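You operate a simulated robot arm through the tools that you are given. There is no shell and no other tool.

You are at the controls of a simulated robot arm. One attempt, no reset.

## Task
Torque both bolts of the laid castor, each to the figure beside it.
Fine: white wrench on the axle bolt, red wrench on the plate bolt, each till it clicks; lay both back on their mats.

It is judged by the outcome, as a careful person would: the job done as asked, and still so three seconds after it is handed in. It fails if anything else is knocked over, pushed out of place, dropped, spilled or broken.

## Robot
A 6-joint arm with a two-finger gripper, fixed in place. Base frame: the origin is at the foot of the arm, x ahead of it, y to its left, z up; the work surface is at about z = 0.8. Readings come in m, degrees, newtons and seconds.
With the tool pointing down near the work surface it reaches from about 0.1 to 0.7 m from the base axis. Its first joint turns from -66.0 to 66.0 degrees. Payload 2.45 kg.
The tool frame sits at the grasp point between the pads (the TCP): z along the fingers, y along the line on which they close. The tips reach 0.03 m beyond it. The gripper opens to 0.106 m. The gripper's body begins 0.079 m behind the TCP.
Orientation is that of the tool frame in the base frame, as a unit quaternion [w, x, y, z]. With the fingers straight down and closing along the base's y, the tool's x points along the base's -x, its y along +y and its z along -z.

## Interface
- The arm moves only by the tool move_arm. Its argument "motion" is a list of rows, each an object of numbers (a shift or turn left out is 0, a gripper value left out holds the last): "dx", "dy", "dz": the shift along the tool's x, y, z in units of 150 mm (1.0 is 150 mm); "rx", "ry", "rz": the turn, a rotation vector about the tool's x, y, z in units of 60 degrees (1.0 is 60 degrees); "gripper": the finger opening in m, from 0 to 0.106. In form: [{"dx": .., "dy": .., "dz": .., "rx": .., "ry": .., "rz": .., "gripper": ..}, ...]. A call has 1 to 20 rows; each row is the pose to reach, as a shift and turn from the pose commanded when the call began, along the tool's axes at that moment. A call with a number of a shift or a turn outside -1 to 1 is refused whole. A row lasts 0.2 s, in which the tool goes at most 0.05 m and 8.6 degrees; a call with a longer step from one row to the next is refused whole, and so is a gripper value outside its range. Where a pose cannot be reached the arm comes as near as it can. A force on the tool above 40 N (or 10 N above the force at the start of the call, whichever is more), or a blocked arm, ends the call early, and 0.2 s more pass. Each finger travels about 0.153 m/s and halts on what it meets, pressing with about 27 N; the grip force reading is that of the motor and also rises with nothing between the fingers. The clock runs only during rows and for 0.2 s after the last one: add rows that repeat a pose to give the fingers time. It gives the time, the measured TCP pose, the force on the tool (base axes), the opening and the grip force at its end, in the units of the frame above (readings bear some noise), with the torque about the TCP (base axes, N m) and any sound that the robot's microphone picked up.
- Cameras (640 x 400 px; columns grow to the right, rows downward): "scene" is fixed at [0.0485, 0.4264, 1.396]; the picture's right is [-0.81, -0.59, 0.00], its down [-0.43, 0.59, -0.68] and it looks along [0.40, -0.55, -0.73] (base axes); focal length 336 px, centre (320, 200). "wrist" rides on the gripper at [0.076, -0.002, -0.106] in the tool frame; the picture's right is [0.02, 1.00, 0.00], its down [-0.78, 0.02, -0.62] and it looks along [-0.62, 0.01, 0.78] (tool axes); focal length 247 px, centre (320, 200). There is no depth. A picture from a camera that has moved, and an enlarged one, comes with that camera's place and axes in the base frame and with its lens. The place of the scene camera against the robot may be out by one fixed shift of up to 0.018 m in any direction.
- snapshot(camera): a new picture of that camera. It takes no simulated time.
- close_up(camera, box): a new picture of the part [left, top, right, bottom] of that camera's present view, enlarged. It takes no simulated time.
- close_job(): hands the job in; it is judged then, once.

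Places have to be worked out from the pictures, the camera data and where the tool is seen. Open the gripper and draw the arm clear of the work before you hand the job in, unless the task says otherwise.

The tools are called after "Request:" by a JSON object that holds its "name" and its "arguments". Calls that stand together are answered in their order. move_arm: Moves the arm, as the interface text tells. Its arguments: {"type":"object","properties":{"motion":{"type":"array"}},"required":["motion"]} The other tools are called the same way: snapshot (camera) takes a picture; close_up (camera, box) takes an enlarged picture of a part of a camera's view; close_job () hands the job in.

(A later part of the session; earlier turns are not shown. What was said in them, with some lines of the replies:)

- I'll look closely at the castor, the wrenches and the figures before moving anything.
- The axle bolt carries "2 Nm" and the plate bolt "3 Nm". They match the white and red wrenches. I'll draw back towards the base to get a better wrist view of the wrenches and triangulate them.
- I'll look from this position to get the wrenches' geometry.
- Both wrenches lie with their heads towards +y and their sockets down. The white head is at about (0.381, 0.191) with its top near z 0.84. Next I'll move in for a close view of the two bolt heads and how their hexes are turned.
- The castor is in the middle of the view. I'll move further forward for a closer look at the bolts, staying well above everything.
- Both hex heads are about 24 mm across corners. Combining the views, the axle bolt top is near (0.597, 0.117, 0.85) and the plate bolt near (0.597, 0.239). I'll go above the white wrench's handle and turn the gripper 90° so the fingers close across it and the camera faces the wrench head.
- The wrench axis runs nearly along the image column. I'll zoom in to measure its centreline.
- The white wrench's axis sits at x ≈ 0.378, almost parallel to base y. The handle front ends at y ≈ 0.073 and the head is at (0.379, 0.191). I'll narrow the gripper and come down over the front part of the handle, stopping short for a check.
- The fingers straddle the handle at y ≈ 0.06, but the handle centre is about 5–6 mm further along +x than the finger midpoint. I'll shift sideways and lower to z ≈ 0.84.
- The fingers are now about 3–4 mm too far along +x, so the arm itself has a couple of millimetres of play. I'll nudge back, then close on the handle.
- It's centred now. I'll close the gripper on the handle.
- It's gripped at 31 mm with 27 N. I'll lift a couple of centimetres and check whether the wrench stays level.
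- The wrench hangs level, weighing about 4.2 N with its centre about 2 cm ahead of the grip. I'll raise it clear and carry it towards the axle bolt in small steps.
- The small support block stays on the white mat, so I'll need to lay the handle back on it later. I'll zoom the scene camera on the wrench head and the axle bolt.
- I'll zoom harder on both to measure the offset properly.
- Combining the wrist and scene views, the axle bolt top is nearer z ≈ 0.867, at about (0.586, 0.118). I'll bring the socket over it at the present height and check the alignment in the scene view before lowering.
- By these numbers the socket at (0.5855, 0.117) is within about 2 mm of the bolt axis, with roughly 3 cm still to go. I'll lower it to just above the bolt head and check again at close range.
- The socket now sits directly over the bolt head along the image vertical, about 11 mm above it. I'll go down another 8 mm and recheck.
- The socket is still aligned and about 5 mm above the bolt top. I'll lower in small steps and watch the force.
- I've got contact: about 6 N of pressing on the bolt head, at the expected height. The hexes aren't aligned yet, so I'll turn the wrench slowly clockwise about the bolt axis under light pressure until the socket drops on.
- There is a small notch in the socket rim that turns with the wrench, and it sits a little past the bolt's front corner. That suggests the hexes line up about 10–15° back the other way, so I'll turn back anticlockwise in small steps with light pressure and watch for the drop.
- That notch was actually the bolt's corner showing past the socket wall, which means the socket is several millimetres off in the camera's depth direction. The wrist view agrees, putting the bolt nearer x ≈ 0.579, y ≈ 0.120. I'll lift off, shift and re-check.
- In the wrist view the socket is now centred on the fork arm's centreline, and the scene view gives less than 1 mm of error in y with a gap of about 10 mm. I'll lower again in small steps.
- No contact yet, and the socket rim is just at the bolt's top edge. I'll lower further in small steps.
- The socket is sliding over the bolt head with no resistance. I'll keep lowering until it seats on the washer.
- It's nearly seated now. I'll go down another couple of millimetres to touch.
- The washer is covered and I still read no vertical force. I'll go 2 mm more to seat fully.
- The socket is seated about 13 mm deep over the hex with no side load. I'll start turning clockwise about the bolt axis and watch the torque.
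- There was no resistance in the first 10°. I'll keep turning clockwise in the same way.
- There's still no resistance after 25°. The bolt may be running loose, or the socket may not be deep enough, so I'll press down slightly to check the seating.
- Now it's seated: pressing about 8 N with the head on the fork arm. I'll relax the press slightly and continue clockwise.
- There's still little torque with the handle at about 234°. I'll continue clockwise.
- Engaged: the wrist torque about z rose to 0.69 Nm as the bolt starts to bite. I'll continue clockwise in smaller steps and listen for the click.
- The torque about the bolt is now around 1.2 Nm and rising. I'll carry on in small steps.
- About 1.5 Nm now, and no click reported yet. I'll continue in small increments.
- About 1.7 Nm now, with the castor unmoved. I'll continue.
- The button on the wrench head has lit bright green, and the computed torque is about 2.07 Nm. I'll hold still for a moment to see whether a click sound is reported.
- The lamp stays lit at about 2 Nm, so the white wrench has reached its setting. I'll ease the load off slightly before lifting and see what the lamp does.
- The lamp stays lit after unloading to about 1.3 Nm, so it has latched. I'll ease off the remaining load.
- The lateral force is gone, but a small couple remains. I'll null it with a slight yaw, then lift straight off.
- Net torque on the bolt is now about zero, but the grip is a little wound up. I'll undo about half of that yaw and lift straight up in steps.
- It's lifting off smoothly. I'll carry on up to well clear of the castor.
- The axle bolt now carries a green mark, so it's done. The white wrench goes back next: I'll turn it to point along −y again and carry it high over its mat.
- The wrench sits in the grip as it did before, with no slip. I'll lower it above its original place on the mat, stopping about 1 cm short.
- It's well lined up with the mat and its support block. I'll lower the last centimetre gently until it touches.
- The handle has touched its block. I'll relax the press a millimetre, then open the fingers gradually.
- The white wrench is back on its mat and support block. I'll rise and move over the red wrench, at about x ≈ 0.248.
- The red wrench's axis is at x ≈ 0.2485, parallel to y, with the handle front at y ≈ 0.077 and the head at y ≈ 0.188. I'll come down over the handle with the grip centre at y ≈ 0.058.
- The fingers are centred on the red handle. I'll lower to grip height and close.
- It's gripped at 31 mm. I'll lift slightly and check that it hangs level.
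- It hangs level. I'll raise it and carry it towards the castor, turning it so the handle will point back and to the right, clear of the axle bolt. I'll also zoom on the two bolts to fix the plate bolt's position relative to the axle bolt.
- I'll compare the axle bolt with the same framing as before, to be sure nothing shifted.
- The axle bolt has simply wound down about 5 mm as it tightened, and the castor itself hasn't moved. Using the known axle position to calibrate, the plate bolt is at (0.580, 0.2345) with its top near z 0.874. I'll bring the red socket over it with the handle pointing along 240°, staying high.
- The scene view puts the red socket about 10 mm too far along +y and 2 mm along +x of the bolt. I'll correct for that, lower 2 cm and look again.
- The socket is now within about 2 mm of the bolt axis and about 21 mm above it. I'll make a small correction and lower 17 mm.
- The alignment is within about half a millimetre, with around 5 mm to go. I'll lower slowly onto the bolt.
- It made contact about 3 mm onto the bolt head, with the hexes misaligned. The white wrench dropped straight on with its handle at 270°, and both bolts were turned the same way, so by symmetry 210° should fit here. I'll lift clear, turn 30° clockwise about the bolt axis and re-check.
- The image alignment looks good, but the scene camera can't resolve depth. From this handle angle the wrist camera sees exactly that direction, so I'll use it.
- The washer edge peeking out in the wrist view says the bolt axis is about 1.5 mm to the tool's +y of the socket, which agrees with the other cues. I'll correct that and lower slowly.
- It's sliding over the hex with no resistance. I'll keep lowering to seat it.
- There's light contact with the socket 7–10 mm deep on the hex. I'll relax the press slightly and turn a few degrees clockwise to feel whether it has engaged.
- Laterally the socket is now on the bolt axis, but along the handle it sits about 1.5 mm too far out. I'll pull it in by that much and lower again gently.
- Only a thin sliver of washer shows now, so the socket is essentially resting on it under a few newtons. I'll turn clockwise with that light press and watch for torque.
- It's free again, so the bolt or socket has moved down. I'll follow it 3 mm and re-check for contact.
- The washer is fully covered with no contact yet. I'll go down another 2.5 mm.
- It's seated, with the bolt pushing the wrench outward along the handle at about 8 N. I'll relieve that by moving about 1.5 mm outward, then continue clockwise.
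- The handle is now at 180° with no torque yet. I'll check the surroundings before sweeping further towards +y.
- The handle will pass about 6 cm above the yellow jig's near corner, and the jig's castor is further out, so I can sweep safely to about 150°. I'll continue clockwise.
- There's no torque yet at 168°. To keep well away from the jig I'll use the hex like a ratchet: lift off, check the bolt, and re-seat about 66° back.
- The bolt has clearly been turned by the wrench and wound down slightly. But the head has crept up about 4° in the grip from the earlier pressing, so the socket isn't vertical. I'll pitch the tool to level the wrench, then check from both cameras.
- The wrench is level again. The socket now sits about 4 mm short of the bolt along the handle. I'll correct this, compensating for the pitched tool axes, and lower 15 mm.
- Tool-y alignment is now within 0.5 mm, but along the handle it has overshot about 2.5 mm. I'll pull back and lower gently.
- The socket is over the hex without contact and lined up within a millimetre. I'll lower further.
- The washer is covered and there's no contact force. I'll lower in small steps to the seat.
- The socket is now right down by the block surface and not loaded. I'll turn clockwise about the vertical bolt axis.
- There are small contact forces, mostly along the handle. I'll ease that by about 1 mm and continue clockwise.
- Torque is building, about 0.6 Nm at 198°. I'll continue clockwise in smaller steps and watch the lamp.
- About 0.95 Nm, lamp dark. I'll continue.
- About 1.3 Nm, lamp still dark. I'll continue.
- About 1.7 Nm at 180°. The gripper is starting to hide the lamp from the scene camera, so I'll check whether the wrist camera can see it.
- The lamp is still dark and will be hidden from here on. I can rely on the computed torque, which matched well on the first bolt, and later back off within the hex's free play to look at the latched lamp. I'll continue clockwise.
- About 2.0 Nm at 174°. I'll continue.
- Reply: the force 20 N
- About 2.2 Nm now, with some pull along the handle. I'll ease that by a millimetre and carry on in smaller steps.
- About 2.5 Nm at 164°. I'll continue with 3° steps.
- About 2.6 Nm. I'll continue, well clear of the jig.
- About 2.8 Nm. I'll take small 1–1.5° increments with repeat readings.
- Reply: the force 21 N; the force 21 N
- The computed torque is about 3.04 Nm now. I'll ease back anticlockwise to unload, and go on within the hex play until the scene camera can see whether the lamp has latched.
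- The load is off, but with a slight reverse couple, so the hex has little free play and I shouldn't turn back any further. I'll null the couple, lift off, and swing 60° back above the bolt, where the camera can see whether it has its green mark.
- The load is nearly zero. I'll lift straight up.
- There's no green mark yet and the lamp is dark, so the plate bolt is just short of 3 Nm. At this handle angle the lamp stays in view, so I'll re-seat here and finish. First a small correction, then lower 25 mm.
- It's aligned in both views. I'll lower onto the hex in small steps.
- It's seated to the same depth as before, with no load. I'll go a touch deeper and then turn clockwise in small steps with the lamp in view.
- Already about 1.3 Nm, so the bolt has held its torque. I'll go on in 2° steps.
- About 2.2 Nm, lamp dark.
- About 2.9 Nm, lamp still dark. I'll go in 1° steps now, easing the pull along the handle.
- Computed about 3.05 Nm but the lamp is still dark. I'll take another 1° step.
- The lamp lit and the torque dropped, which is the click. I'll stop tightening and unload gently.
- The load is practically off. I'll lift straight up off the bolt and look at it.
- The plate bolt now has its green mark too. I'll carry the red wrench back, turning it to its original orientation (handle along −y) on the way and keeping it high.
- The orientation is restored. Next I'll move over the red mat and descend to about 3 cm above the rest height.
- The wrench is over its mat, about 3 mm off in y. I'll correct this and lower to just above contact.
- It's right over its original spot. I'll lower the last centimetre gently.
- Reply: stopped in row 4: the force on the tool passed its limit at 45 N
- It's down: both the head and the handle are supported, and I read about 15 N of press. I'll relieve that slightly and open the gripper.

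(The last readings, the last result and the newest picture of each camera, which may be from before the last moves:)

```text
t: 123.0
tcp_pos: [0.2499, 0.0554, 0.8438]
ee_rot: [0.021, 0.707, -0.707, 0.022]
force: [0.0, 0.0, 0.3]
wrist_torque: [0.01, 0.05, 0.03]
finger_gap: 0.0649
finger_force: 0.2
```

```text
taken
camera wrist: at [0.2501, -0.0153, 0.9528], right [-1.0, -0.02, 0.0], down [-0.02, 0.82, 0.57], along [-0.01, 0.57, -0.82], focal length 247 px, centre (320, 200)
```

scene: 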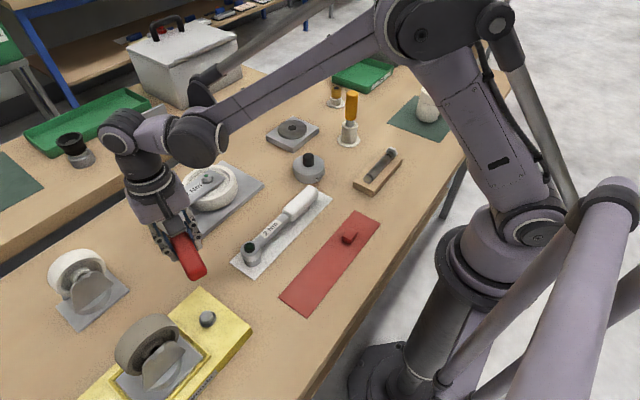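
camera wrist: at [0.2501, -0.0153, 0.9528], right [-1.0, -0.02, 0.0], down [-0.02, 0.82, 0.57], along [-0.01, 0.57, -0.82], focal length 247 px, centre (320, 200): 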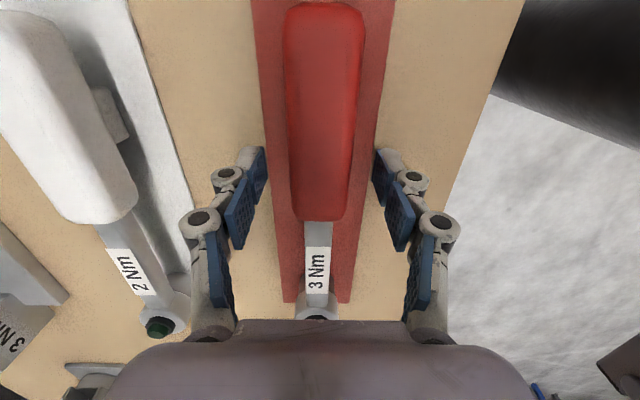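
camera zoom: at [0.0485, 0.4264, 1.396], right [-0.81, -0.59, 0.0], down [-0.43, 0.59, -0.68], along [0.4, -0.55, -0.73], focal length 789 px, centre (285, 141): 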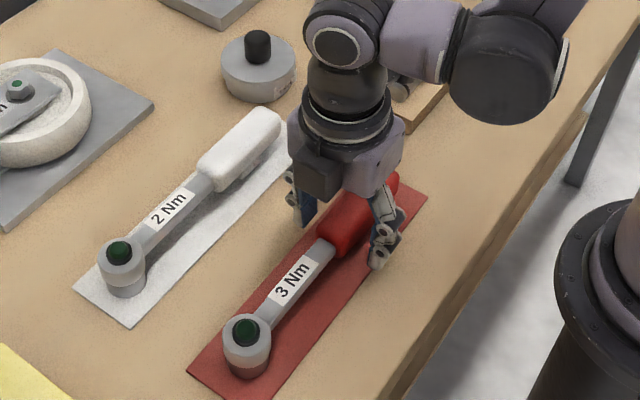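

The red wrench is lying on its mat. I'll withdraw straight up and check everything.

Request:
{"name": "move_arm", "arguments": {"motion": [{"dz": -0.1, "dx": 0.0063}, {"dz": -0.25, "dx": 0.0157}, {"dz": -0.45, "dx": 0.0283}, {"dz": -0.65, "dx": 0.0408}, {"dz": -0.85, "dx": 0.0534}, {"dz": -0.99, "dx": 0.0622, "ry": -0.03}, {"dz": -0.99, "dx": 0.0622, "ry": -0.06}, {"dz": -0.99, "dx": 0.0622, "ry": -0.06}]}}

Request:
{"name": "snapshot", "arguments": {"camera": "scene"}}

Request:
{"name": "snapshot", "arguments": {"camera": "wrist"}}

```text
t: 124.8
tcp_pos: [0.2476, 0.0553, 0.9911]
ee_rot: [-0.002, 0.708, -0.707, -0.002]
force: [0.2, -0.5, 0.2]
wrist_torque: [0.01, 0.0, -0.01]
finger_gap: 0.065
finger_force: 0.0
```

```text
taken
```

scene: 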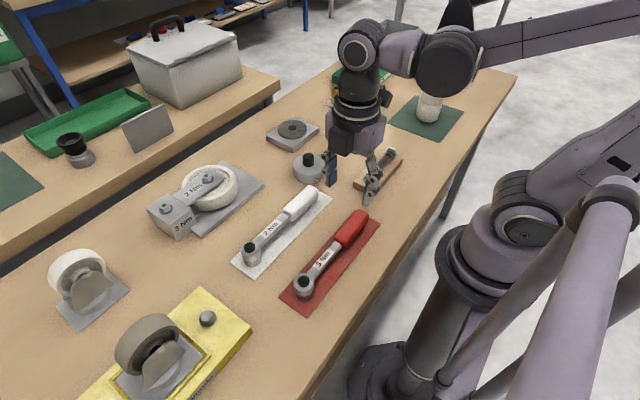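

```text
taken
camera wrist: at [0.2487, -0.0228, 1.0955], right [-1.0, -0.02, 0.0], down [-0.02, 0.78, 0.62], along [-0.01, 0.62, -0.78], focal length 247 px, centre (320, 200)
```

wrist: 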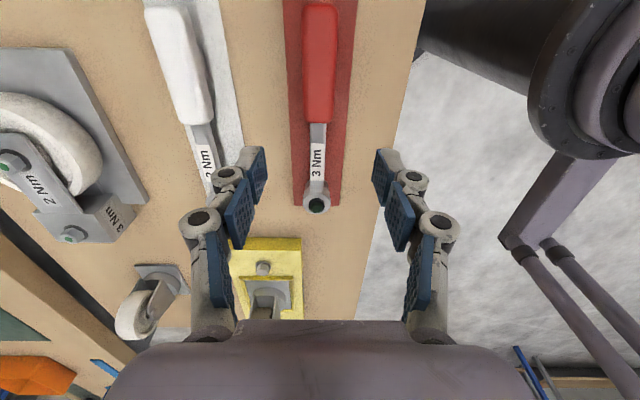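

Both wrenches are on their mats and nothing else seems disturbed. I'll open the gripper, draw the arm up and clear, and check the bolts and wrenches once more.

Request:
{"name": "move_arm", "arguments": {"motion": [{"dz": -0.2, "gripper": 0.08}, {"dz": -0.4, "gripper": 0.106}, {"dz": -0.6, "gripper": 0.106}, {"dz": -0.6, "gripper": 0.106}]}}

Request:
{"name": "close_up", "arguments": {"camera": "scene", "box": [140, 150, 280, 250]}}

Request:
{"name": "close_up", "arguments": {"camera": "scene", "box": [220, 170, 400, 320]}}

```text
t: 125.8
tcp_pos: [0.2506, 0.0545, 1.0831]
ee_rot: [0.001, -0.707, 0.707, 0.0]
force: [0.1, -0.1, 0.0]
wrist_torque: [-0.03, -0.01, -0.01]
finger_gap: 0.106
finger_force: 0.0
```

```text
4.00 times, centred on (210, 200) of scene
camera zoom: at [0.0485, 0.4264, 1.396], right [-0.81, -0.59, 0.0], down [-0.43, 0.59, -0.68], along [0.4, -0.55, -0.73], focal length 1342 px, centre (760, 200)
```

zoom: 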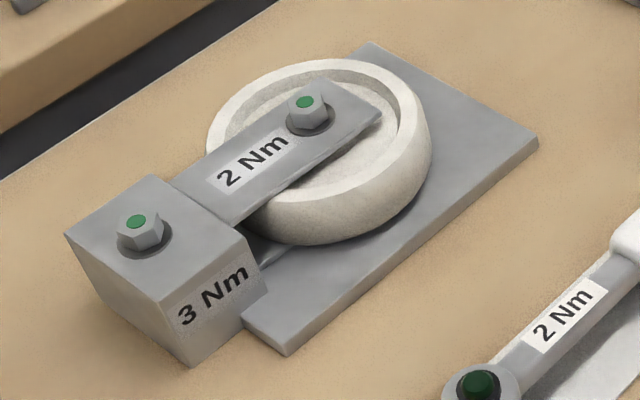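

```text
2.67 times, centred on (310, 245) of scene
camera zoom: at [0.0485, 0.4264, 1.396], right [-0.81, -0.59, 0.0], down [-0.43, 0.59, -0.68], along [0.4, -0.55, -0.73], focal length 895 px, centre (347, 80)
```

zoom: 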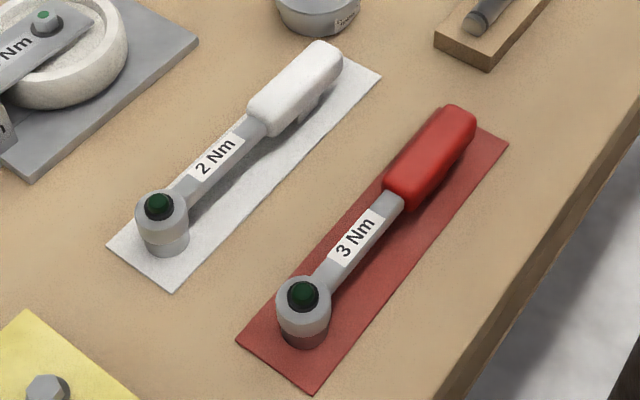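

Both bolts carry their green marks, both wrenches lie on their own mats, the castor hasn't moved, and the arm is clear with the gripper open. I'm handing the job in.

Request:
{"name": "close_job", "arguments": {}}

```text
The job is handed in.
```

I torqued both castor bolts and laid both wrenches back on their own mats. The job is handed in.

- **Axle bolt (2 Nm, white wrench):** the wrench's lamp lit, and the bolt shows a green mark. I didn't check the lamp at every step and turned about 3° further after a torque drop that may have been the click. My readings there were about 1.9–2.1 Nm.
- **Plate bolt (3 Nm, red wrench):** I turned it until the torque dropped and the lamp lit, and the bolt shows a green mark. I lifted the wrench off and re-seated it twice on the way: once to keep clear of the yellow jig, once to finish with the lamp in view. My last reading before the click was about 3.05 Nm.

The microphone reported no click sound for either wrench, so I went by the lamps, the torque readings and the green marks.

When I set the red wrench down it met its mat harder than intended, a brief 45 N. It looks undamaged and sits in its original place. The castor did not move, and I saw nothing else disturbed.
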